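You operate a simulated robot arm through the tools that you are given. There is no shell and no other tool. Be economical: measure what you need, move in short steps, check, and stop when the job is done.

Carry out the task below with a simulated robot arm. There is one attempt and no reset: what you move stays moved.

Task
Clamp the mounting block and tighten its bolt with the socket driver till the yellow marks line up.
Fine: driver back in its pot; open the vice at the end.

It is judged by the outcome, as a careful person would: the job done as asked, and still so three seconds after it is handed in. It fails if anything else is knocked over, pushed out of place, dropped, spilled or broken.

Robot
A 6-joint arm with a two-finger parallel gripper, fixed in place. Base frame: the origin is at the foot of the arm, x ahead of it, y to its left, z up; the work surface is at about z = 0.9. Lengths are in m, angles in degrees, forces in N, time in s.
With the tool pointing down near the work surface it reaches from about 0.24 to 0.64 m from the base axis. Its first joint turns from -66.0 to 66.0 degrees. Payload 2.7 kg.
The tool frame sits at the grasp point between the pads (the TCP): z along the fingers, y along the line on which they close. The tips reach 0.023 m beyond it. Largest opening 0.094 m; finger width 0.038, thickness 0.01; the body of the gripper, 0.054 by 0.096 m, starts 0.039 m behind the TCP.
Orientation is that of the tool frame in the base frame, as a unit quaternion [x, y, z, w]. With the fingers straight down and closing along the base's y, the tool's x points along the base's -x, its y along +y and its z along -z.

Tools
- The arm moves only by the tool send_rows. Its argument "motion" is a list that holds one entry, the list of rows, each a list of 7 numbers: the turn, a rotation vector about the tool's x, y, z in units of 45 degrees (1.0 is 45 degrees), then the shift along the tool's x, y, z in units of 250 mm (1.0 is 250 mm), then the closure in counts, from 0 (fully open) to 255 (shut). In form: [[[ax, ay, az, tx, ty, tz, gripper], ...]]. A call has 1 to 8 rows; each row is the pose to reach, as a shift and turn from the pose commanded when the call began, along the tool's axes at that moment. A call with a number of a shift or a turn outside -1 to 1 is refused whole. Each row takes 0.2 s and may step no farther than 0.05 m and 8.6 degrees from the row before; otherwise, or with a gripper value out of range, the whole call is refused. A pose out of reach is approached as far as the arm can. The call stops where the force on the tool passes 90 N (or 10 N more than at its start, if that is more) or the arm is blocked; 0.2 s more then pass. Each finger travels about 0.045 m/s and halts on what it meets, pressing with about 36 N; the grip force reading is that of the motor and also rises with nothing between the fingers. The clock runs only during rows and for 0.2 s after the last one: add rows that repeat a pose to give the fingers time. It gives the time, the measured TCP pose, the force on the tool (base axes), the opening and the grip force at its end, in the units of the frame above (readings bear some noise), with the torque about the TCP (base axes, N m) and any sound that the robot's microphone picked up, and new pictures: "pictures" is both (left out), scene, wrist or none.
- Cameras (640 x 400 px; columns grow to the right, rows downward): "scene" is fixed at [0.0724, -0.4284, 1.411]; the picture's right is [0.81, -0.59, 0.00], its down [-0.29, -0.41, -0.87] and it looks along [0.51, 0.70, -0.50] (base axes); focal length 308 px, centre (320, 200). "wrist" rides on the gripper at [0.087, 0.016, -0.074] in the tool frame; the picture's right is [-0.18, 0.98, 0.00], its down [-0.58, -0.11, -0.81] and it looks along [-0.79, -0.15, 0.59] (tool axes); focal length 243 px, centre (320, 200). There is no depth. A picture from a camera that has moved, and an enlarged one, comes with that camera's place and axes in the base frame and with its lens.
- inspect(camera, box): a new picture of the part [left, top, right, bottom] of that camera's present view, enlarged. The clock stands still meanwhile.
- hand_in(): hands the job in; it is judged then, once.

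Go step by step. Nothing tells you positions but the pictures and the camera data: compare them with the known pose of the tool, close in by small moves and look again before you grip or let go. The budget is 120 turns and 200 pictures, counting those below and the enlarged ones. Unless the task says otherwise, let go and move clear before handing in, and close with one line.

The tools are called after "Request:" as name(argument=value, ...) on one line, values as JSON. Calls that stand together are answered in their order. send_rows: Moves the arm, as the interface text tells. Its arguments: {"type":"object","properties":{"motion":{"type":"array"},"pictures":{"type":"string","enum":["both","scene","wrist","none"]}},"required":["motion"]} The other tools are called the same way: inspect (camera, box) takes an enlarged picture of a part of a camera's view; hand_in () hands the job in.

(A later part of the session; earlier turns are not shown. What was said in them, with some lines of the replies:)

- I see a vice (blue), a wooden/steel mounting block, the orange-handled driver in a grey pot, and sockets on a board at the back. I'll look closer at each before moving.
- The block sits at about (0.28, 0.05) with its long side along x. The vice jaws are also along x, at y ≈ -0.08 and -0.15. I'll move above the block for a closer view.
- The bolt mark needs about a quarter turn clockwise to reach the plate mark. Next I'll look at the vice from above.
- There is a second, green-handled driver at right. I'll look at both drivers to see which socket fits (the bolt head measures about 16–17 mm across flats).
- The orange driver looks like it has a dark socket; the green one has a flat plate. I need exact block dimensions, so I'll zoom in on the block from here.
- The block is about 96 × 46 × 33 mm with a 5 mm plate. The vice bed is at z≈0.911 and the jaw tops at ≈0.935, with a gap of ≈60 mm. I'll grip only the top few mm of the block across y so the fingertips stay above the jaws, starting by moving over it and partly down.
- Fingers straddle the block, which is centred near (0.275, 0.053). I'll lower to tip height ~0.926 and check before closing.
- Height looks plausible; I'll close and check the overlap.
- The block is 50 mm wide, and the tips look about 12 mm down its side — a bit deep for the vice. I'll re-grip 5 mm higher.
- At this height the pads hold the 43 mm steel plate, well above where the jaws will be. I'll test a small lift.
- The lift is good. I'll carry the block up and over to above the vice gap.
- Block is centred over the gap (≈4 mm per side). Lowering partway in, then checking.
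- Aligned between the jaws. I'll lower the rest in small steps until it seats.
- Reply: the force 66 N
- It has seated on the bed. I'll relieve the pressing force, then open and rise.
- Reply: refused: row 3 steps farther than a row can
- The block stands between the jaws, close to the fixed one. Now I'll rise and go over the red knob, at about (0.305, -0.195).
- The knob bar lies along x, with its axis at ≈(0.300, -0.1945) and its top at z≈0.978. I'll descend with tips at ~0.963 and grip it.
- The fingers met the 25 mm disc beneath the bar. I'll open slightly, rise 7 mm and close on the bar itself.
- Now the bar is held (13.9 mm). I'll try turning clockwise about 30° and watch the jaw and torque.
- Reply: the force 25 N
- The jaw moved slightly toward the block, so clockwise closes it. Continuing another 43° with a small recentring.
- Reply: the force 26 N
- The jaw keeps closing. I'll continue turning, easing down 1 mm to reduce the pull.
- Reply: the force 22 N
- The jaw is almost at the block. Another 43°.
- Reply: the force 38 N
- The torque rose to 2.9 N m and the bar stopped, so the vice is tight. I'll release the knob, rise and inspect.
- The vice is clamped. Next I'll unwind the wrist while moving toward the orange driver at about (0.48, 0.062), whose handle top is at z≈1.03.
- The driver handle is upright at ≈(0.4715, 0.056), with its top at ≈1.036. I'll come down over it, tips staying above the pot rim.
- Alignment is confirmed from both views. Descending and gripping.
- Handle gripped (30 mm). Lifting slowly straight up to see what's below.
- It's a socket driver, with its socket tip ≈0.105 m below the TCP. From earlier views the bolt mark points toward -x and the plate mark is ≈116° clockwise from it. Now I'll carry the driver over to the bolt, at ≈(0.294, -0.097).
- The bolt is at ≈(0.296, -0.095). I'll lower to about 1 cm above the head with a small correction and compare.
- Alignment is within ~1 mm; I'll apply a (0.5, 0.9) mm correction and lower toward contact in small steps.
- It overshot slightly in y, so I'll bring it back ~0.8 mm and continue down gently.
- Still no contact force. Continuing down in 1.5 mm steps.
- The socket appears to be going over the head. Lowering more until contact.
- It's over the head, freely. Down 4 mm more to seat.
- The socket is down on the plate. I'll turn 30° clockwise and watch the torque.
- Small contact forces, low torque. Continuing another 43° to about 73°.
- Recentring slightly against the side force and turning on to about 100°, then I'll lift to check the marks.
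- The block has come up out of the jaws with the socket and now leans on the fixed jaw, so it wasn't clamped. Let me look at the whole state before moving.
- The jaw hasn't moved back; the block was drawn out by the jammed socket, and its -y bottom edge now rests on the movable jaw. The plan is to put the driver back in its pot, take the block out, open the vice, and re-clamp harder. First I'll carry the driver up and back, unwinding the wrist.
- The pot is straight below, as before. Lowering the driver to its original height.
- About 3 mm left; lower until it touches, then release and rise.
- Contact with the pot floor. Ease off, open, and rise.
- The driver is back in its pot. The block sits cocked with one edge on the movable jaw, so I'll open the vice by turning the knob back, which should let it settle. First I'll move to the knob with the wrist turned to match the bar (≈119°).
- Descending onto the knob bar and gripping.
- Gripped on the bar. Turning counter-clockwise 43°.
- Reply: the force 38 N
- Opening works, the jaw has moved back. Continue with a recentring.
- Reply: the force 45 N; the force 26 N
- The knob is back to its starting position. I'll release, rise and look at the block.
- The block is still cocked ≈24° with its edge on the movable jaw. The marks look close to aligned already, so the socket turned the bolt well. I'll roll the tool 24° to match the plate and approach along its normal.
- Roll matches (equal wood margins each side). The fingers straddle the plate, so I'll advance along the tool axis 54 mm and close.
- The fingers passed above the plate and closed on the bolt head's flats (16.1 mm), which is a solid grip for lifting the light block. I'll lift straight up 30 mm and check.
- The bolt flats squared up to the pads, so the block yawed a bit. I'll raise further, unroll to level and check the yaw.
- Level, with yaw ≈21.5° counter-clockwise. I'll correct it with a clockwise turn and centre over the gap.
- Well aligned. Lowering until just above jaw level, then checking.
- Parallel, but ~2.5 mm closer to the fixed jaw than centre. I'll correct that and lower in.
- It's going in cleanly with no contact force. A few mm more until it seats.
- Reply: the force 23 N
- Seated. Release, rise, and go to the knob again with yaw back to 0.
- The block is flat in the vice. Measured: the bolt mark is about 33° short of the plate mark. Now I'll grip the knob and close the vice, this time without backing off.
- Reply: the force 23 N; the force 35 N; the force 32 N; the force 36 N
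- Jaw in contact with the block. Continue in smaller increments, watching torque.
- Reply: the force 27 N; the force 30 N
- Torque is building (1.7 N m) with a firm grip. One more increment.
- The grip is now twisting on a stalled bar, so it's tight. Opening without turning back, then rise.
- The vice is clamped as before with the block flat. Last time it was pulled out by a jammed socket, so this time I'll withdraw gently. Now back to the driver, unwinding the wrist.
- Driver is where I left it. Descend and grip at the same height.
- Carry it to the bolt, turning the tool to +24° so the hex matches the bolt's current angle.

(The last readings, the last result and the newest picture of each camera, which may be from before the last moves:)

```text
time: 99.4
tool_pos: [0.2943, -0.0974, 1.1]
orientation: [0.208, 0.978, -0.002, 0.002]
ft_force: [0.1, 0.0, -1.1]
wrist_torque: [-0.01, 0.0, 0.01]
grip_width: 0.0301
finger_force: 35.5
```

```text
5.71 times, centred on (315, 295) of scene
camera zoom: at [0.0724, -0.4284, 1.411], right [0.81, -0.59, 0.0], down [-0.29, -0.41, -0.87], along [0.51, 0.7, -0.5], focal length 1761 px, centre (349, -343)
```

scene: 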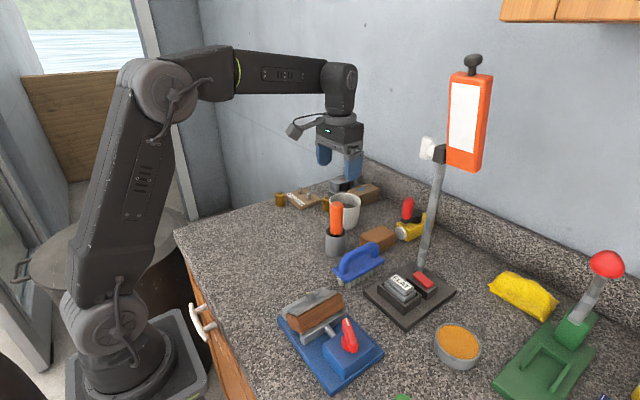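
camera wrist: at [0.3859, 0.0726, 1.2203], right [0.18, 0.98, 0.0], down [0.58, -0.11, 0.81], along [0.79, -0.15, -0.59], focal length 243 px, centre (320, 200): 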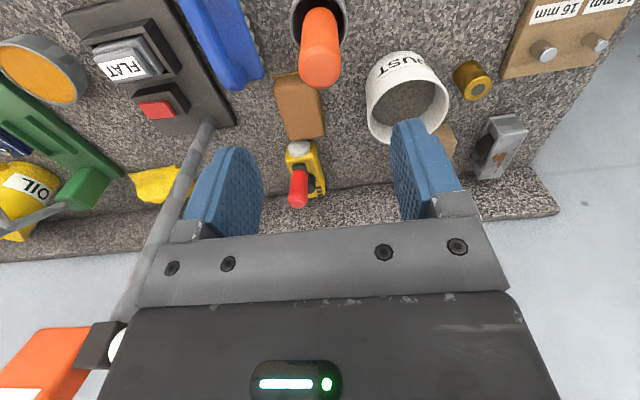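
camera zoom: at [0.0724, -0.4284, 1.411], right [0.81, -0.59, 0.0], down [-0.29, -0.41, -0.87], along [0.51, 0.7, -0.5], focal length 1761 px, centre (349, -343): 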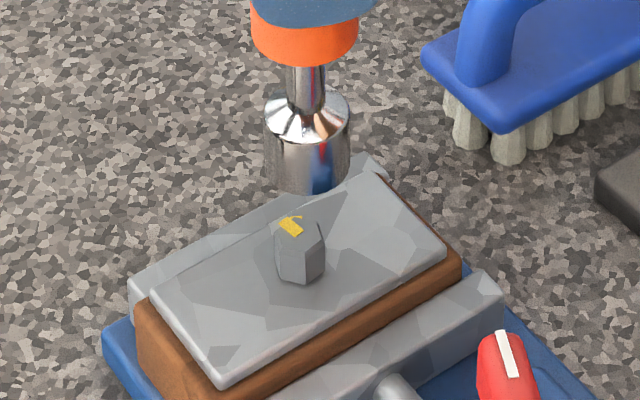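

Both cameras agree: shift about (-1.6, +1.5) mm. Applying it and lowering to just above the head.

Request:
send_rows(motion=[[[0, 0, 0, 0.0083, 0.0029, 0.035, 255], [0, 0, 0, 0.0083, 0.0029, 0.07, 255], [0, 0, 0, 0.0083, 0.0029, 0.1, 255], [0, 0, 0, 0.0083, 0.0029, 0.1, 255]]], pictures="none")

Request:
inspect(camera="wrist", box=[260, 20, 380, 110])

Request:
inspect(camera="scene", box=[280, 260, 350, 330])

```text
time: 100.4
tool_pos: [0.2946, -0.0959, 1.0753]
orientation: [0.208, 0.978, -0.001, 0.001]
ft_force: [-0.3, 0.6, -1.8]
wrist_torque: [-0.03, 0.0, -0.01]
grip_width: 0.03
finger_force: 36.1
```

```text
4.44 times, centred on (320, 65) of wrist
camera zoom: at [0.2215, -0.0453, 1.1504], right [0.57, 0.82, 0.0], down [0.49, -0.33, 0.81], along [0.66, -0.46, -0.59], focal length 1078 px, centre (320, 800)
```

zoom: 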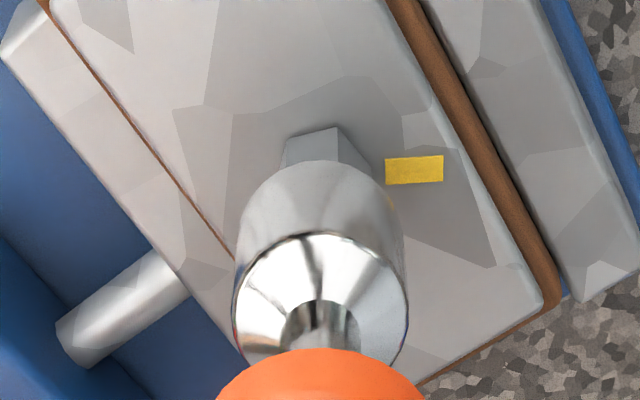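

```text
5.71 times, centred on (315, 295) of scene
camera zoom: at [0.0724, -0.4284, 1.411], right [0.81, -0.59, 0.0], down [-0.29, -0.41, -0.87], along [0.51, 0.7, -0.5], focal length 1761 px, centre (349, -343)
```

zoom: 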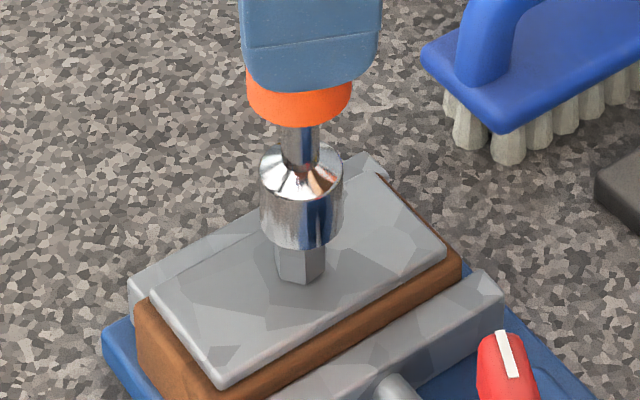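

Aligned. Continue down gently with a tiny correction.

Request:
send_rows(motion=[[[0, 0, 0, 0, 0.002, 0.012, 255], [0, 0, 0, 0, 0.002, 0.024, 255], [0, 0, 0, 0, 0.002, 0.034, 255], [0, 0, 0, 0, 0.002, 0.044, 255], [0, 0, 0, 0, 0.002, 0.044, 255]]], pictures="none")

Request:
inspect(camera="scene", box=[280, 260, 350, 330])

```text
time: 101.6
tool_pos: [0.2962, -0.0953, 1.0663]
orientation: [0.208, 0.978, -0.002, 0.004]
ft_force: [-0.5, -0.5, 24.8]
wrist_torque: [0.08, 0.34, 0.01]
grip_width: 0.0302
finger_force: 36.4
```

```text
5.71 times, centred on (315, 295) of scene
camera zoom: at [0.0721, -0.4284, 1.4111], right [0.81, -0.59, 0.0], down [-0.29, -0.41, -0.87], along [0.51, 0.7, -0.5], focal length 1761 px, centre (349, -343)
```

zoom: 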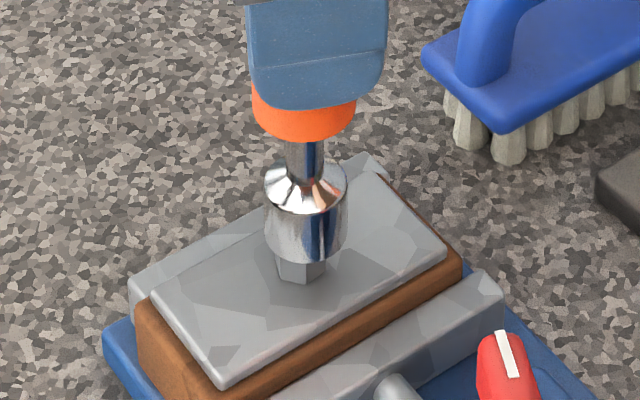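

Contact on the head's top; the socket is ~1.5 mm to the right in the scene view. Lift 3 mm, shift, and retry.

Request:
send_rows(motion=[[[0, 0, 0, 0, 0, -0.02, 255], [0, 0, 0, 0.0064, 0.0016, -0.02, 255], [0, 0, 0, 0.0064, 0.0016, -0.02, 255], [0, 0, 0, 0.0064, 0.0016, -0.01, 255], [0, 0, 0, 0.0064, 0.0016, 0, 255], [0, 0, 0, 0.0064, 0.0016, 0.004, 255], [0, 0, 0, 0.0064, 0.0016, 0.004, 255]]], pictures="none")

Request:
inspect(camera="scene", box=[280, 260, 350, 330])

```text
time: 103.2
tool_pos: [0.2942, -0.0945, 1.0648]
orientation: [0.209, 0.978, -0.001, 0.004]
ft_force: [0.5, -1.4, 25.1]
wrist_torque: [-0.24, -0.06, 0.01]
grip_width: 0.0305
finger_force: 36.0
```

```text
5.71 times, centred on (315, 295) of scene
camera zoom: at [0.0721, -0.4284, 1.4111], right [0.81, -0.59, 0.0], down [-0.29, -0.41, -0.87], along [0.51, 0.7, -0.5], focal length 1761 px, centre (349, -343)
```

zoom: 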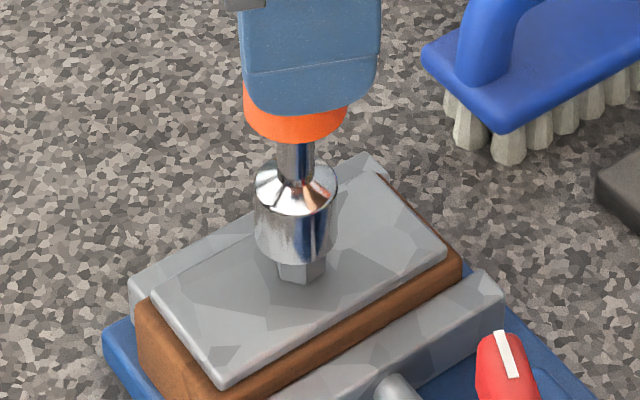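

Request:
send_rows(motion=[[[0, 0, 0, 0, 0, -0.02, 255], [0, 0, 0, -0.004, 0, -0.02, 255], [0, 0, 0, -0.004, 0, -0.02, 255], [0, 0, 0, -0.004, 0, -0.02, 255]]], pictures="none")

Request:
inspect(camera="scene", box=[280, 260, 350, 330])

Request:
inspect(camera="wrist", box=[260, 20, 380, 110])

```text
time: 104.2
tool_pos: [0.2947, -0.0942, 1.0702]
orientation: [0.208, 0.978, -0.001, 0.001]
ft_force: [0.0, 0.6, -2.0]
wrist_torque: [-0.01, -0.01, 0.02]
grip_width: 0.0302
finger_force: 36.0
```

```text
5.71 times, centred on (315, 295) of scene
camera zoom: at [0.0724, -0.4284, 1.411], right [0.81, -0.59, 0.0], down [-0.29, -0.41, -0.87], along [0.51, 0.7, -0.5], focal length 1761 px, centre (349, -343)
```

zoom: 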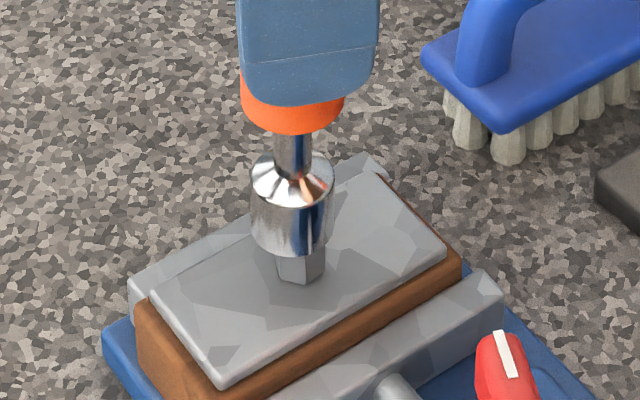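

```text
4.44 times, centred on (320, 65) of wrist
camera zoom: at [0.2215, -0.044, 1.1441], right [0.57, 0.82, 0.0], down [0.49, -0.33, 0.81], along [0.66, -0.46, -0.59], focal length 1078 px, centre (320, 800)
```

zoom: 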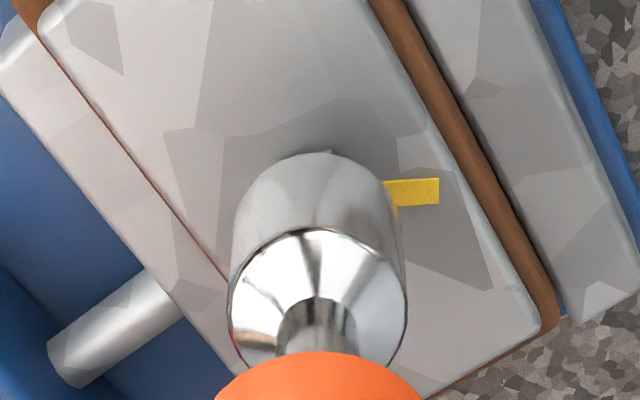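

The socket now sits ~3 mm left of the bolt. I'll shift by (+3.0, -0.6) mm at this height and look again before lowering.

Request:
send_rows(motion=[[[0, 0, 0, -0.006, 0.0014, -0.004, 255], [0, 0, 0, -0.012, 0.0027, -0.004, 255], [0, 0, 0, -0.012, 0.0027, -0.004, 255]]], pictures="none")

Request:
inspect(camera="scene", box=[280, 260, 350, 330])

Request:
inspect(camera="wrist", box=[260, 20, 380, 110])

```text
time: 105.0
tool_pos: [0.2965, -0.0944, 1.0701]
orientation: [0.208, 0.978, -0.001, 0.002]
ft_force: [0.1, 1.0, -0.8]
wrist_torque: [0.01, -0.05, 0.01]
grip_width: 0.0301
finger_force: 35.5
```

```text
5.71 times, centred on (315, 295) of scene
camera zoom: at [0.0724, -0.4284, 1.411], right [0.81, -0.59, 0.0], down [-0.29, -0.41, -0.87], along [0.51, 0.7, -0.5], focal length 1761 px, centre (349, -343)
```

zoom: 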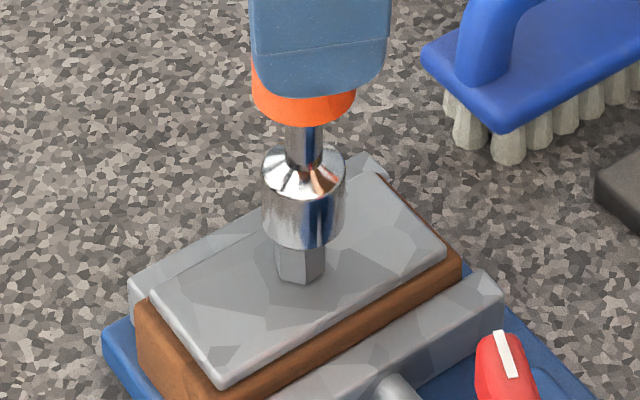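

```text
4.44 times, centred on (320, 65) of wrist
camera zoom: at [0.2251, -0.0446, 1.1455], right [0.57, 0.82, 0.0], down [0.49, -0.33, 0.81], along [0.67, -0.46, -0.59], focal length 1078 px, centre (320, 800)
```

zoom: 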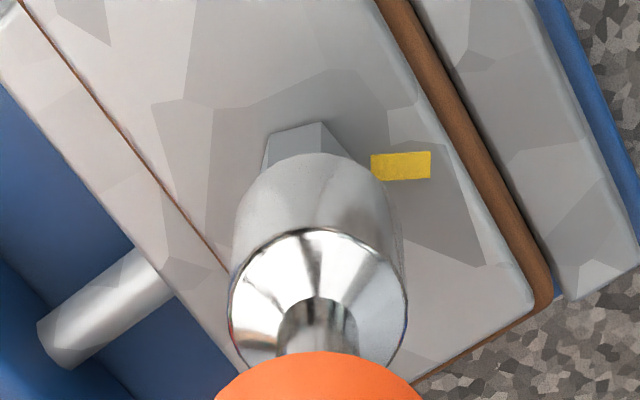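

Now ~1.3 mm too far in +x. Correct and lower in small steps.

Request:
send_rows(motion=[[[0, 0, 0, 0.005, -0.002, 0, 255], [0, 0, 0, 0.005, -0.002, 0, 255], [0, 0, 0, 0.005, -0.002, 0.01, 255], [0, 0, 0, 0.005, -0.002, 0.018, 255], [0, 0, 0, 0.005, -0.002, 0.024, 255], [0, 0, 0, 0.005, -0.002, 0.024, 255]]], pictures="none")

Request:
inspect(camera="scene", box=[280, 260, 350, 330])

```text
time: 106.4
tool_pos: [0.296, -0.0958, 1.0633]
orientation: [0.208, 0.978, -0.001, 0.0]
ft_force: [0.4, 0.0, -1.5]
wrist_torque: [0.01, 0.0, -0.02]
grip_width: 0.0299
finger_force: 35.6
```

```text
5.71 times, centred on (315, 295) of scene
camera zoom: at [0.0724, -0.4284, 1.411], right [0.81, -0.59, 0.0], down [-0.29, -0.41, -0.87], along [0.51, 0.7, -0.5], focal length 1761 px, centre (349, -343)
```

zoom: 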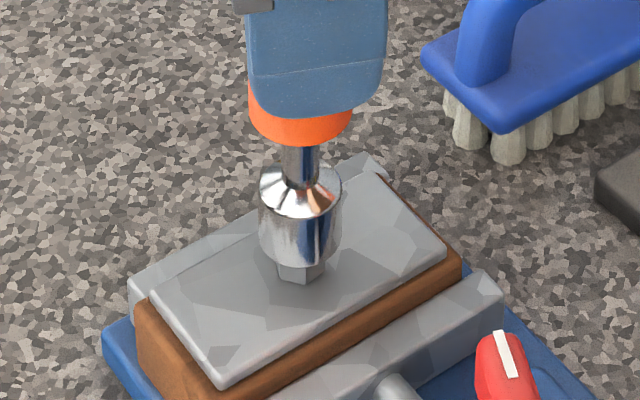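

Free at 1.063 and well aligned, so it's going over the head. Continue down.

Request:
send_rows(motion=[[[0, 0, 0, 0, 0, 0.007, 255], [0, 0, 0, 0, 0, 0.014, 255], [0, 0, 0, 0, 0, 0.021, 255], [0, 0, 0, 0, 0, 0.026, 255], [0, 0, 0, 0, 0, 0.026, 255]]], pictures="none")

Request:
inspect(camera="scene", box=[280, 260, 350, 330])

```text
time: 107.6
tool_pos: [0.2954, -0.0943, 1.0578]
orientation: [0.208, 0.978, -0.001, 0.001]
ft_force: [-1.1, -0.8, -1.1]
wrist_torque: [-0.03, 0.01, 0.02]
grip_width: 0.0298
finger_force: 36.2
```

```text
5.71 times, centred on (315, 295) of scene
camera zoom: at [0.0724, -0.4285, 1.411], right [0.81, -0.59, 0.0], down [-0.29, -0.41, -0.87], along [0.51, 0.7, -0.5], focal length 1761 px, centre (349, -343)
```

zoom: 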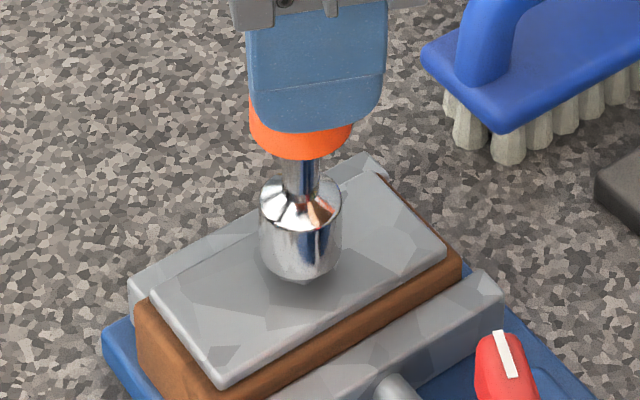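

Engaged over the head. Turn clockwise about 38° first, watching forces.

Request:
send_rows(motion=[[[0, 0, 0.17, 0, 0, 0, 255], [0, 0, 0.34, 0, 0, 0, 255], [0, 0, 0.51, 0, 0, 0, 255], [0, 0, 0.68, 0, 0, 0, 255], [0, 0, 0.85, 0, 0, 0, 255], [0, 0, 0.85, 0, 0, 0, 255]]], pictures="none")

Request:
inspect(camera="wrist", box=[260, 20, 380, 110])

```text
time: 109.0
tool_pos: [0.2956, -0.0956, 1.0578]
orientation: [0.518, 0.856, -0.002, 0.001]
ft_force: [-8.9, -14.5, 0.8]
wrist_torque: [-1.46, 0.92, 0.02]
grip_width: 0.0302
finger_force: 36.1
```

```text
4.44 times, centred on (320, 65) of wrist
camera zoom: at [0.2698, -0.011, 1.133], right [0.96, 0.29, 0.0], down [0.17, -0.56, 0.81], along [0.24, -0.77, -0.59], focal length 1078 px, centre (320, 800)
```

zoom: 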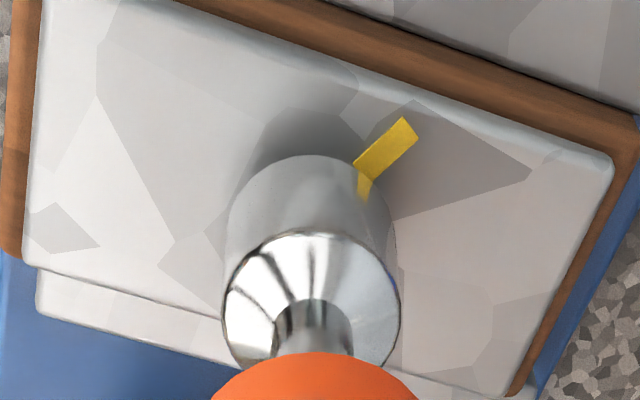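

Small side force again; recentre and turn the last ~11°.

Request:
send_rows(motion=[[[0, 0, 0, -0.002, -0.0037, 0, 255], [0, 0, 0.12, -0.002, -0.0037, 0, 255], [0, 0, 0.245, -0.002, -0.0037, 0, 255], [0, 0, 0.245, -0.002, -0.0037, 0, 255]]], pictures="none")

Request:
send_rows(motion=[[[0, 0, -0.1, -0.001, -0.001, 0, 255], [0, 0, -0.2, -0.001, -0.001, 0, 255], [0, 0, -0.2, -0.001, -0.001, -0.004, 255], [0, 0, -0.2, -0.001, -0.001, -0.008, 255], [0, 0, -0.2, -0.001, -0.001, -0.008, 255]]], pictures="none")

Request:
inspect(camera="scene", box=[280, 260, 350, 330])

```text
time: 110.0
tool_pos: [0.2951, -0.0968, 1.0581]
orientation: [0.597, 0.802, -0.001, 0.001]
ft_force: [-9.1, -11.6, 4.4]
wrist_torque: [-1.11, 0.98, 0.08]
grip_width: 0.0301
finger_force: 35.9
```

```text
time: 111.2
tool_pos: [0.295, -0.0954, 1.0587]
orientation: [0.532, 0.847, -0.001, 0.002]
ft_force: [-3.4, -4.5, -3.1]
wrist_torque: [-0.47, 0.32, 0.02]
grip_width: 0.0302
finger_force: 35.9
```

```text
5.71 times, centred on (315, 295) of scene
camera zoom: at [0.0723, -0.4286, 1.411], right [0.81, -0.59, 0.0], down [-0.29, -0.41, -0.87], along [0.51, 0.7, -0.5], focal length 1761 px, centre (349, -343)
```

zoom: 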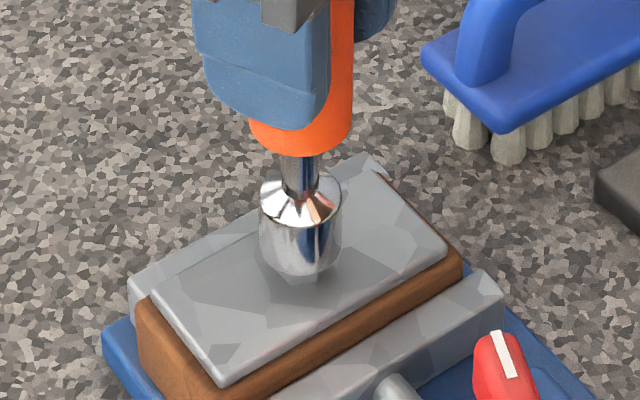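

Force is low after backing off. Lifting slowly, checking the block.

Request:
send_rows(motion=[[[0, 0, 0, -0.001, -0.002, -0.006, 255], [0, 0, 0, -0.001, -0.002, -0.012, 255], [0, 0, 0, -0.001, -0.002, -0.02, 255], [0, 0, 0, -0.001, -0.002, -0.02, 255]]], pictures="none")

Request:
inspect(camera="scene", box=[280, 260, 350, 330])

```text
time: 112.2
tool_pos: [0.2954, -0.0957, 1.0639]
orientation: [0.532, 0.847, -0.001, 0.001]
ft_force: [0.4, -1.5, -0.9]
wrist_torque: [-0.2, 0.03, 0.02]
grip_width: 0.0299
finger_force: 35.7
```

```text
5.71 times, centred on (315, 295) of scene
camera zoom: at [0.0724, -0.4285, 1.411], right [0.81, -0.59, 0.0], down [-0.29, -0.41, -0.87], along [0.51, 0.7, -0.5], focal length 1761 px, centre (349, -343)
```

zoom: 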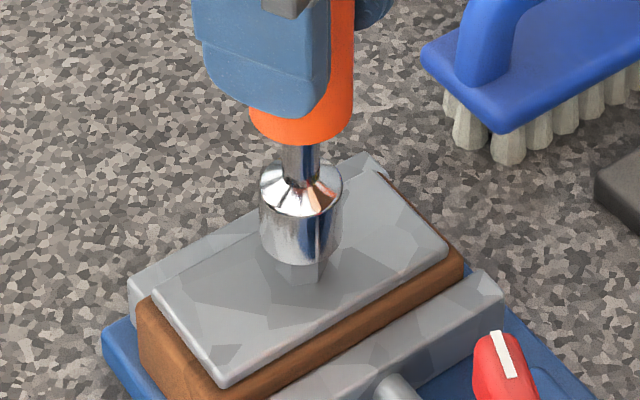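

The socket is coming off freely while the block stays. Continue up 30 mm and view the marks.

Request:
send_rows(motion=[[[0, 0, 0, 0, 0, -0.012, 255], [0, 0, 0, 0, 0, -0.024, 255], [0, 0, 0, 0, 0, -0.05, 255], [0, 0, 0, 0, 0, -0.1, 255], [0, 0, 0, 0, 0, -0.16, 255], [0, 0, 0, 0, 0, -0.18, 255]]], pictures="none")

Request:
inspect(camera="wrist", box=[270, 0, 370, 75])

Request:
inspect(camera="scene", box=[280, 260, 350, 330])

```text
time: 113.6
tool_pos: [0.2943, -0.0963, 1.1096]
orientation: [0.532, 0.847, -0.001, 0.002]
ft_force: [-0.3, 0.7, -1.8]
wrist_torque: [0.0, 0.02, -0.05]
grip_width: 0.0299
finger_force: 36.2
```

```text
5.33 times, centred on (320, 38) of wrist
camera zoom: at [0.2718, -0.0108, 1.1846], right [0.97, 0.26, 0.0], down [0.15, -0.57, 0.81], along [0.21, -0.78, -0.59], focal length 1294 px, centre (320, 1067)
```

zoom: 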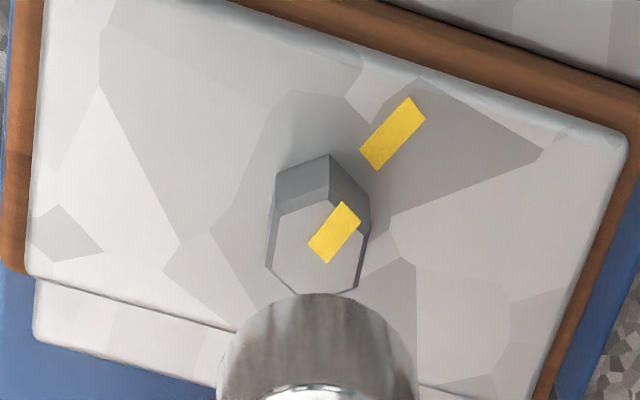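

```text
5.71 times, centred on (315, 295) of scene
camera zoom: at [0.0724, -0.4284, 1.411], right [0.81, -0.59, 0.0], down [-0.29, -0.41, -0.87], along [0.51, 0.7, -0.5], focal length 1761 px, centre (349, -343)
```

zoom: 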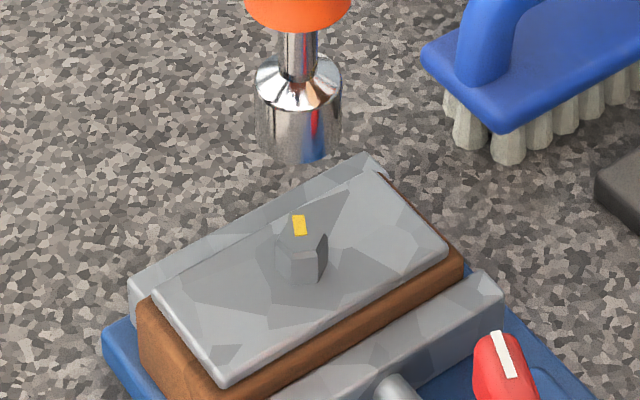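

The block stayed put and the marks are nearly in line; I measure ~3.5° still to go. I'll lower the socket again for a small nudge.

Request:
send_rows(motion=[[[0, 0, 0, 0, 0, 0.05, 255], [0, 0, 0, 0, 0, 0.1, 255], [0, 0, 0, 0, 0, 0.14, 255], [0, 0, 0, 0, 0, 0.15, 255], [0, 0, 0, 0, 0, 0.15, 255]]], pictures="none")

Request:
inspect(camera="scene", box=[280, 260, 350, 330])

Request:
inspect(camera="wrist", box=[260, 20, 380, 110])

```text
time: 114.8
tool_pos: [0.294, -0.0989, 1.0732]
orientation: [0.533, 0.846, -0.001, 0.002]
ft_force: [-0.6, 0.0, -1.1]
wrist_torque: [0.0, 0.03, 0.01]
grip_width: 0.0303
finger_force: 35.5
```

```text
5.71 times, centred on (315, 295) of scene
camera zoom: at [0.0724, -0.4284, 1.411], right [0.81, -0.59, 0.0], down [-0.29, -0.41, -0.87], along [0.51, 0.7, -0.5], focal length 1761 px, centre (349, -343)
```

zoom: 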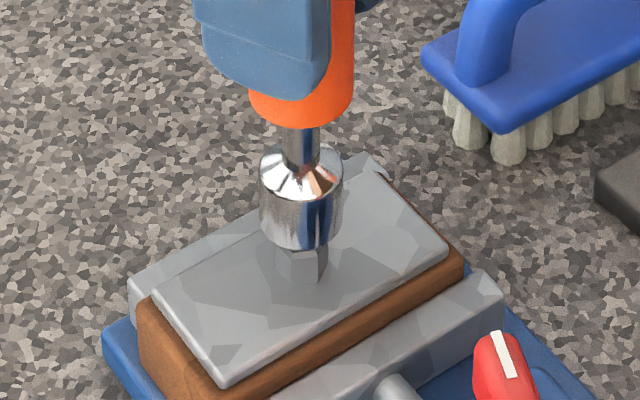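

```text
4.44 times, centred on (320, 65) of wrist
camera zoom: at [0.2718, -0.0116, 1.1479], right [0.97, 0.26, 0.0], down [0.15, -0.57, 0.81], along [0.21, -0.78, -0.59], focal length 1078 px, centre (320, 800)
```

zoom: 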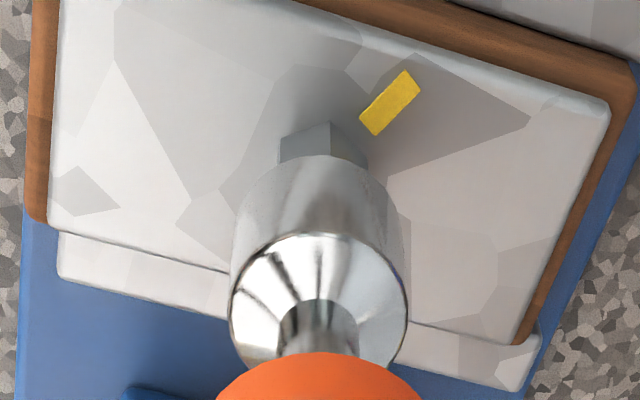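

Well aligned in both views. Lowering onto the head.

Request:
send_rows(motion=[[[0, 0, 0, -0.001, 0.001, 0.015, 255], [0, 0, 0, -0.001, 0.001, 0.027, 255], [0, 0, 0, -0.001, 0.001, 0.036, 255], [0, 0, 0, -0.001, 0.001, 0.036, 255]]], pictures="none")

Request:
inspect(camera="scene", box=[280, 260, 350, 330])

```text
time: 115.8
tool_pos: [0.2957, -0.0965, 1.0635]
orientation: [0.532, 0.846, -0.001, 0.002]
ft_force: [-0.5, -0.1, -1.1]
wrist_torque: [-0.01, -0.03, -0.01]
grip_width: 0.0304
finger_force: 36.5
```

```text
5.71 times, centred on (315, 295) of scene
camera zoom: at [0.0724, -0.4284, 1.411], right [0.81, -0.59, 0.0], down [-0.29, -0.41, -0.87], along [0.51, 0.7, -0.5], focal length 1761 px, centre (349, -343)
```

zoom: 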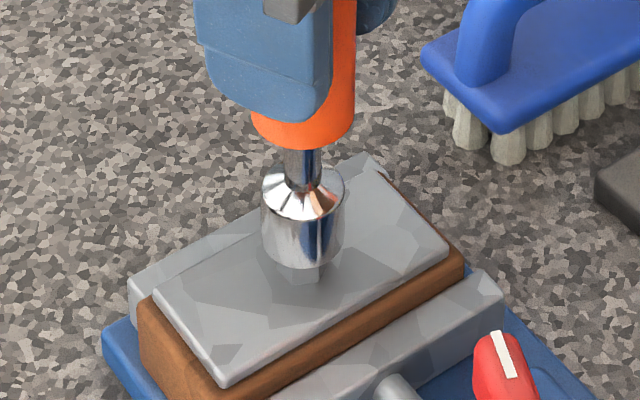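

It slid on freely. Down 5 mm more, then turn to 77° (≈3.5° past the last angle).

Request:
send_rows(motion=[[[0, 0, 0, 0, 0, 0.011, 255], [0, 0, 0, 0, 0, 0.021, 255], [0, 0, 0.1, 0, 0, 0.021, 255], [0, 0, 0.2, 0, 0, 0.021, 255], [0, 0, 0.285, 0, 0, 0.021, 255], [0, 0, 0.285, 0, 0, 0.021, 255]]], pictures="none")

```text
time: 117.2
tool_pos: [0.2946, -0.0966, 1.0576]
orientation: [0.624, 0.781, 0.0, 0.002]
ft_force: [-2.7, -3.1, 3.1]
wrist_torque: [-0.26, 0.31, 0.02]
grip_width: 0.0299
finger_force: 36.1
```

Turned with light forces. Back off 9° and lift gently.

Request:
send_rows(motion=[[[0, 0, -0.1, 0, 0, 0, 255], [0, 0, -0.2, 0, 0, 0, 255], [0, 0, -0.2, 0, 0, -0.008, 255], [0, 0, -0.2, 0, 0, -0.016, 255], [0, 0, -0.2, 0, 0, -0.024, 255]]], pictures="none")

Request:
inspect(camera="scene", box=[280, 260, 350, 330])

```text
time: 118.4
tool_pos: [0.2959, -0.0975, 1.0652]
orientation: [0.56, 0.828, -0.001, 0.003]
ft_force: [0.3, 0.5, -1.8]
wrist_torque: [0.0, -0.02, -0.02]
grip_width: 0.03
finger_force: 36.3
```

```text
5.71 times, centred on (315, 295) of scene
camera zoom: at [0.0724, -0.4284, 1.411], right [0.81, -0.59, 0.0], down [-0.29, -0.41, -0.87], along [0.51, 0.7, -0.5], focal length 1761 px, centre (349, -343)
```

zoom: 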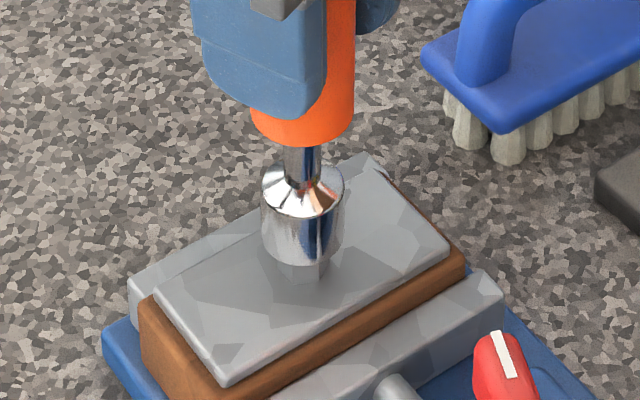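

Request:
send_rows(motion=[[[0, 0, 0, 0, 0, -0.012, 255], [0, 0, 0, 0, 0, -0.03, 255], [0, 0, 0, 0, 0, -0.08, 255], [0, 0, 0, 0, 0, -0.14, 255], [0, 0, 0, 0, 0, -0.18, 255], [0, 0, 0, 0, 0, -0.18, 255]]], pictures="none")

Request:
inspect(camera="wrist", box=[270, 0, 370, 75])

```text
time: 119.8
tool_pos: [0.295, -0.0973, 1.1094]
orientation: [0.56, 0.828, 0.0, 0.002]
ft_force: [-0.9, 0.7, -1.2]
wrist_torque: [-0.01, 0.03, 0.01]
grip_width: 0.0299
finger_force: 36.0
```

```text
5.33 times, centred on (320, 38) of wrist
camera zoom: at [0.2779, -0.0103, 1.1843], right [0.98, 0.2, 0.0], down [0.11, -0.58, 0.81], along [0.16, -0.79, -0.59], focal length 1294 px, centre (320, 1067)
```

zoom: 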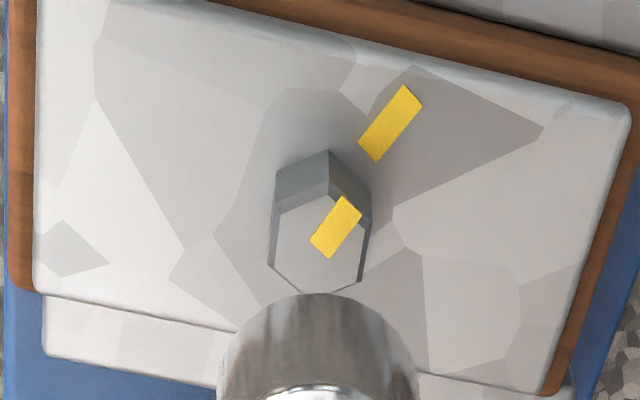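

The marks now line up within ~2°. Next, return the driver to its pot, unwinding the wrist on the way.

Request:
send_rows(motion=[[[0, 0, 0, 0, 0, -0.1, 255], [0, 0, -0.16, 0.051, 0.147, -0.1, 255], [0, 0, -0.32, 0.102, 0.294, -0.1, 255], [0, 0, -0.48, 0.153, 0.441, -0.1, 255], [0, 0, -0.64, 0.205, 0.589, -0.1, 255], [0, 0, -0.8, 0.256, 0.736, -0.1, 255], [0, 0, -0.95, 0.307, 0.883, -0.1, 255]]], pictures="none")

Request:
send_rows(motion=[[[0, 0, -0.16, 0, 0, 0, 255], [0, 0, -0.32, 0, 0, 0, 255], [0, 0, -0.48, 0, 0, 0, 255], [0, 0, -0.566, 0, 0, 0, 255], [0, 0, -0.566, 0, 0, 0, 255]]], pictures="wrist")

Request:
inspect(camera="scene", box=[280, 150, 400, 270])

```text
time: 121.4
tool_pos: [0.4744, 0.0589, 1.1355]
orientation: [0.219, 0.976, -0.001, 0.001]
ft_force: [-0.6, 0.6, -1.4]
wrist_torque: [0.0, -0.01, -0.01]
grip_width: 0.0302
finger_force: 36.1
```

```text
time: 122.6
tool_pos: [0.4721, 0.0566, 1.1347]
orientation: [-0.002, 1.0, 0.0, 0.001]
ft_force: [-0.4, -0.2, -0.5]
wrist_torque: [0.01, -0.01, 0.01]
grip_width: 0.03
finger_force: 35.6
camera wrist: at [0.385, 0.0737, 1.2102], right [0.18, 0.98, 0.0], down [0.58, -0.11, 0.81], along [0.79, -0.15, -0.59], focal length 243 px, centre (320, 200)
```

wrist: 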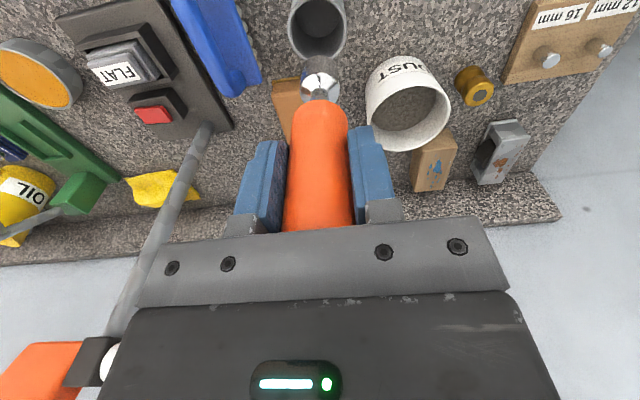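

```text
3.33 times, centred on (340, 210) of scene
camera zoom: at [0.0724, -0.4284, 1.411], right [0.81, -0.59, 0.0], down [-0.29, -0.41, -0.87], along [0.51, 0.7, -0.5], focal length 1027 px, centre (253, 167)
```

zoom: 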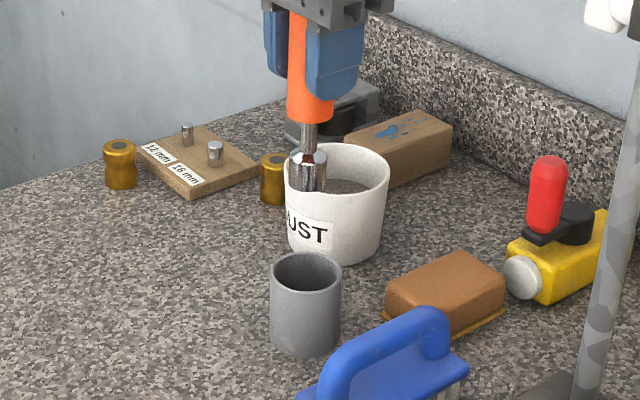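

Same pose as before over the pot. Lowering.

Request:
send_rows(motion=[[[0, 0, 0, 0.003, -0.003, 0.12, 255], [0, 0, 0, 0.003, -0.003, 0.24, 255], [0, 0, 0, 0.003, -0.003, 0.34, 255], [0, 0, 0, 0.003, -0.003, 0.42, 255], [0, 0, 0, 0.003, -0.003, 0.48, 255], [0, 0, 0, 0.003, -0.003, 0.51, 255], [0, 0, 0, 0.003, -0.003, 0.52, 255], [0, 0, 0, 0.003, -0.003, 0.52, 255]]], pictures="none")

Request:
inspect(camera="scene", box=[280, 170, 400, 270])

```text
time: 124.4
tool_pos: [0.4716, 0.0578, 1.0037]
orientation: [-0.001, 1.0, 0.0, 0.001]
ft_force: [0.0, 0.3, -1.8]
wrist_torque: [0.0, -0.01, -0.02]
grip_width: 0.0301
finger_force: 35.9
```

```text
4.00 times, centred on (340, 220) of scene
camera zoom: at [0.0724, -0.4284, 1.411], right [0.81, -0.59, 0.0], down [-0.29, -0.41, -0.87], along [0.51, 0.7, -0.5], focal length 1233 px, centre (240, 120)
```

zoom: 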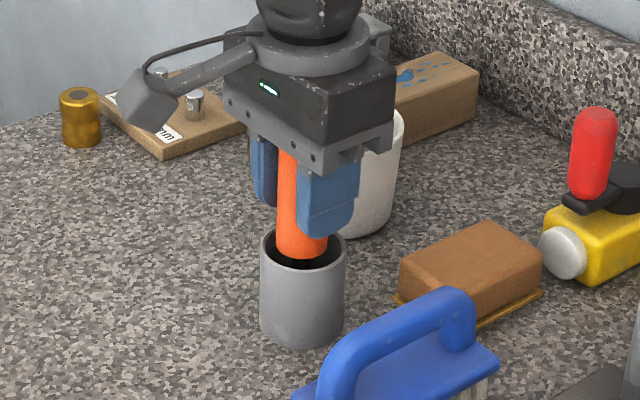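

Nearly down. Lower 2 mm more to touch, release, and rise.

Request:
send_rows(motion=[[[0, 0, 0, 0, 0, 0.004, 255], [0, 0, 0, 0, 0, 0.008, 255], [0, 0, 0, 0, 0, 0.008, 255]]], pictures="none")

```text
time: 125.2
tool_pos: [0.4723, 0.0563, 1.0029]
orientation: [-0.001, 1.0, -0.001, 0.003]
ft_force: [-5.8, 2.0, 19.0]
wrist_torque: [0.12, 0.34, -0.01]
grip_width: 0.0303
finger_force: 36.1
```

Request:
send_rows(motion=[[[0, 0, 0, 0, 0, -0.006, 255], [0, 0, 0, 0, 0, -0.006, 160], [0, 0, 0, 0, 0, -0.006, 80], [0, 0, 0, 0, 0, -0.006, 50], [0, 0, 0, 0, 0, -0.1, 50], [0, 0, 0, 0, 0, -0.28, 50], [0, 0, 0, 0, 0, -0.46, 50], [0, 0, 0, 0, 0, -0.57, 30]]], pictures="scene")

Request:
send_rows(motion=[[[0, 0, 0.15, 0.083, -0.117, 0, 20], [0, 0, 0.3, 0.167, -0.233, 0, 20], [0, 0, 0.45, 0.25, -0.35, 0, 20], [0, 0, 0.6, 0.333, -0.467, 0, 20], [0, 0, 0.75, 0.417, -0.583, 0, 20], [0, 0, 0.9, 0.5, -0.7, 0, 20]]], pictures="none")

Request:
send_rows(motion=[[[0, 0, 0.15, -0.01, -0.06, 0, 20], [0, 0, 0.3, -0.02, -0.12, 0, 20], [0, 0, 0.45, -0.03, -0.18, 0, 20], [0, 0, 0.6, -0.042, -0.24, 0, 20], [0, 0, 0.75, -0.052, -0.3, 0, 20], [0, 0, 0.9, -0.062, -0.349, 0, 20]]], pictures="none")

Request:
send_rows(motion=[[[0, 0, 0.17, 0, 0, 0, 20], [0, 0, 0.34, 0, 0, 0, 20], [0, 0, 0.51, 0, 0, 0, 20], [0, 0, 0.68, 0, 0, 0, 20], [0, 0, 0.844, 0, 0, 0, 20]]], pictures="wrist")

```text
time: 127.0
tool_pos: [0.4696, 0.0592, 1.1427]
orientation: [-0.001, 1.0, -0.001, 0.001]
ft_force: [-0.6, -0.2, -0.4]
wrist_torque: [0.0, 0.0, 0.0]
grip_width: 0.0828
finger_force: 0.2
```

scene: 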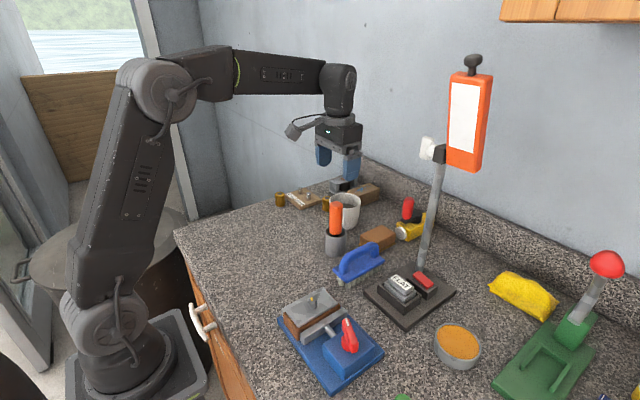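

```text
time: 128.4
tool_pos: [0.3469, -0.1192, 1.1447]
orientation: [0.347, 0.938, 0.0, 0.001]
ft_force: [-0.3, 0.3, 0.1]
wrist_torque: [-0.02, 0.01, -0.01]
grip_width: 0.0868
finger_force: 0.0
```

```text
time: 129.8
tool_pos: [0.3023, -0.1947, 1.1444]
orientation: [0.649, 0.76, 0.0, 0.001]
ft_force: [0.6, 1.0, -0.4]
wrist_torque: [0.03, -0.01, -0.04]
grip_width: 0.0865
finger_force: 0.1
```

```text
time: 131.0
tool_pos: [0.3011, -0.1947, 1.1454]
orientation: [0.862, 0.508, 0.0, 0.001]
ft_force: [0.3, -0.1, 0.3]
wrist_torque: [-0.02, 0.04, -0.01]
grip_width: 0.0869
finger_force: 0.1
camera wrist: at [0.3578, -0.1271, 1.2207], right [0.77, -0.64, 0.0], down [-0.38, -0.45, 0.81], along [-0.51, -0.62, -0.59], focal length 243 px, centre (320, 200)
```

wrist: 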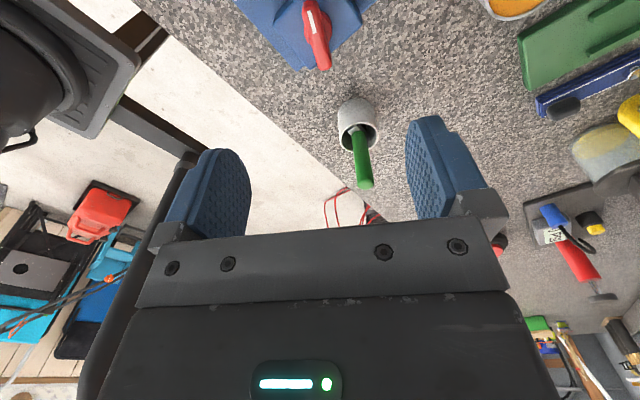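

The driver is back in its pot, and I'm above the knob aligned as before. Descend, grip, and open the vice.

Request:
send_rows(motion=[[[0, 0, 0, 0.004, 0, 0.18, 100], [0, 0, 0, 0.004, 0, 0.36, 120], [0, 0, 0, 0.004, 0, 0.52, 140], [0, 0, 0, 0.004, 0, 0.615, 140], [0, 0, 0, 0.004, 0, 0.615, 180], [0, 0, 0, 0.004, 0, 0.615, 255], [0, 0, 0, 0.004, 0, 0.615, 255], [0, 0, 0, 0.004, 0, 0.615, 255]]], pictures="none")

Request:
send_rows(motion=[[[0, 0, -0.16, 0, 0, 0, 255], [0, 0, -0.32, 0, 0, 0, 255], [0, 0, -0.48, 0, 0, 0, 255], [0, 0, -0.64, 0, 0, 0, 255], [0, 0, -0.8, 0, 0, 0, 255], [0, 0, -0.95, 0, 0, 0, 255]]], pictures="none")

Request:
inspect(camera="scene", box=[270, 270, 390, 390])

```text
time: 132.8
tool_pos: [0.3019, -0.193, 0.9911]
orientation: [0.861, 0.508, 0.0, -0.001]
ft_force: [-8.1, 9.0, -6.4]
wrist_torque: [-0.42, 0.11, 0.23]
grip_width: 0.0141
finger_force: 44.8
```

```text
time: 134.2
tool_pos: [0.2995, -0.1927, 0.9903]
orientation: [0.616, 0.788, -0.002, -0.003]
ft_force: [-28.0, 15.3, 6.6]
wrist_torque: [0.0, -0.47, -0.07]
grip_width: 0.0138
finger_force: 45.1
```

```text
3.33 times, centred on (330, 330) of scene
camera zoom: at [0.0715, -0.428, 1.4112], right [0.81, -0.59, 0.0], down [-0.29, -0.41, -0.87], along [0.51, 0.7, -0.5], focal length 1027 px, centre (287, -233)
```

zoom: 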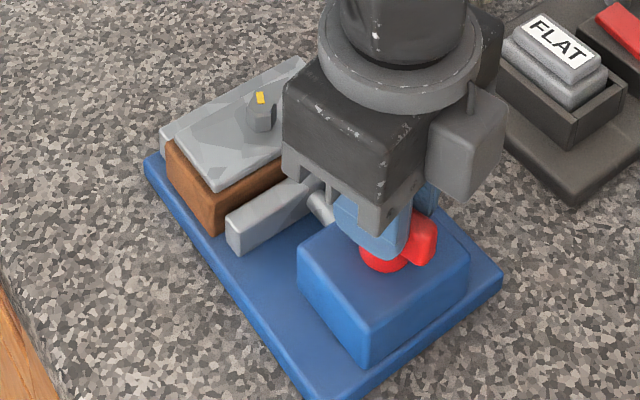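

The jaw is retracting and the block stays flat. Continue back to the starting knob position.

Request:
send_rows(motion=[[[0, 0, -0.16, 0.006, -0.005, 0, 255], [0, 0, -0.32, 0.006, -0.005, 0, 255], [0, 0, -0.48, 0.006, -0.005, 0, 255], [0, 0, -0.64, 0.006, -0.005, 0, 255], [0, 0, -0.8, 0.006, -0.005, 0, 255], [0, 0, -0.95, 0.006, -0.005, 0, 255]]], pictures="none")

Request:
send_rows(motion=[[[0, 0, 0, 0.009, -0.008, 0, 255], [0, 0, -0.16, 0.009, -0.008, 0, 255], [0, 0, -0.32, 0.009, -0.008, 0, 255], [0, 0, -0.48, 0.009, -0.008, 0, 255], [0, 0, -0.62, 0.009, -0.008, 0, 255], [0, 0, -0.72, 0.009, -0.008, 0, 255]]], pictures="none")

Request:
send_rows(motion=[[[0, 0, 0, 0, 0, 0, 150], [0, 0, 0, 0, 0, 0, 60], [0, 0, 0, 0, 0, 0, 20], [0, 0, 0, 0, 0, -0.15, 20], [0, 0, 0, 0, 0, -0.3, 20], [0, 0, 0, 0.05, 0.12, -0.42, 20], [0, 0, 0, 0.1, 0.24, -0.5, 20], [0, 0, 0, 0.15, 0.36, -0.5, 20]]])

Request:
inspect(camera="wrist", box=[200, 0, 440, 150])

Request:
inspect(camera="scene", box=[270, 270, 390, 390])

```text
time: 135.6
tool_pos: [0.2982, -0.1947, 0.9906]
orientation: [0.286, 0.958, -0.001, 0.0]
ft_force: [-26.1, -17.9, -12.8]
wrist_torque: [0.06, -0.12, -0.03]
grip_width: 0.0137
finger_force: 44.5
```

```text
time: 137.0
tool_pos: [0.2975, -0.1955, 0.9907]
orientation: [0.007, 1.0, -0.002, 0.002]
ft_force: [9.6, -21.1, -30.5]
wrist_torque: [0.32, -0.22, -0.04]
grip_width: 0.014
finger_force: 45.1
```

```text
time: 138.8
tool_pos: [0.2607, -0.1037, 1.1164]
orientation: [0.009, 1.0, -0.001, 0.002]
ft_force: [-1.1, 0.1, 0.0]
wrist_torque: [0.0, -0.02, -0.04]
grip_width: 0.0867
finger_force: 0.1
camera wrist: at [0.1748, -0.0862, 1.1917], right [0.2, 0.98, 0.0], down [0.58, -0.12, 0.81], along [0.79, -0.16, -0.59], focal length 243 px, centre (320, 200)
```

scene: 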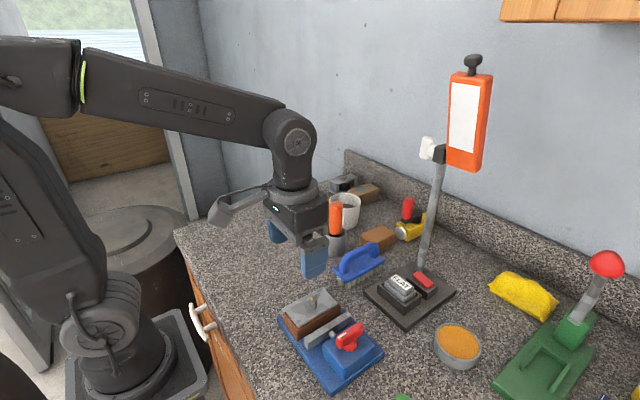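
wrist: 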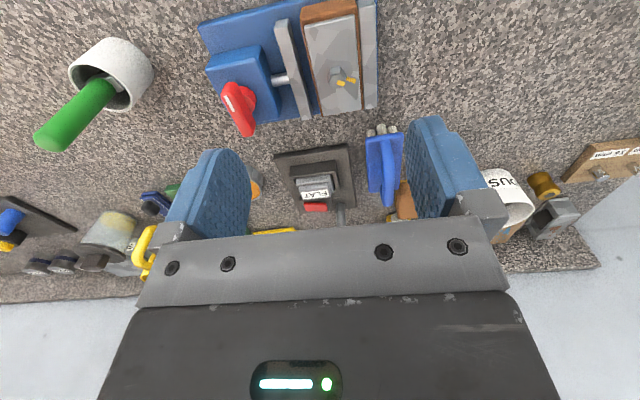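

```text
2.67 times, centred on (320, 75) of wrist
camera zoom: at [0.1748, -0.0862, 1.1917], right [0.2, 0.98, 0.0], down [0.58, -0.12, 0.81], along [0.79, -0.16, -0.59], focal length 647 px, centre (320, 533)
```

zoom: 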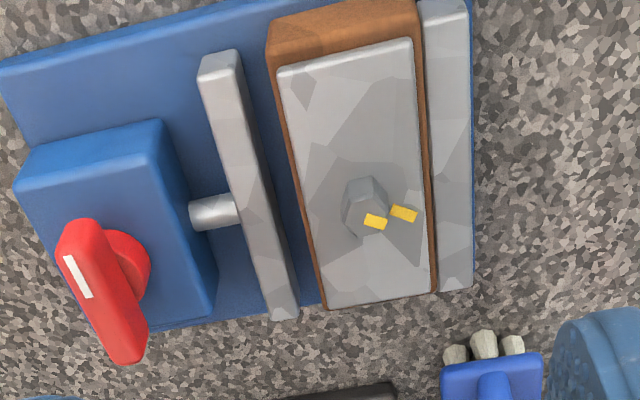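

```text
3.33 times, centred on (330, 330) of scene
camera zoom: at [0.0724, -0.4285, 1.411], right [0.81, -0.59, 0.0], down [-0.29, -0.41, -0.87], along [0.51, 0.7, -0.5], focal length 1027 px, centre (287, -233)
```

zoom: 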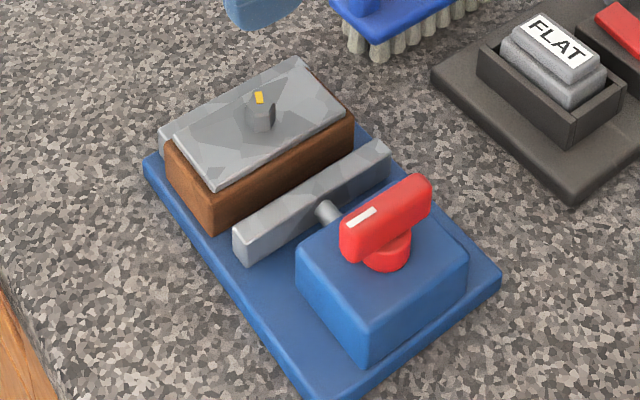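

The vice is fully open, the block is flat, the bolt and plate marks are in line, the driver is in its pot, and the arm is clear. Handing in.

Request:
hand_in()

```text
The job is handed in.
```

The job is handed in: the bolt is tightened with the yellow marks lined up to within about 2° by my camera measurement, the driver is back in its pot, and the vice is open with the block sitting flat. On the first try the socket jammed and pulled the block out of the closed vice, so I re-seated and re-clamped it before finishing the bolt.
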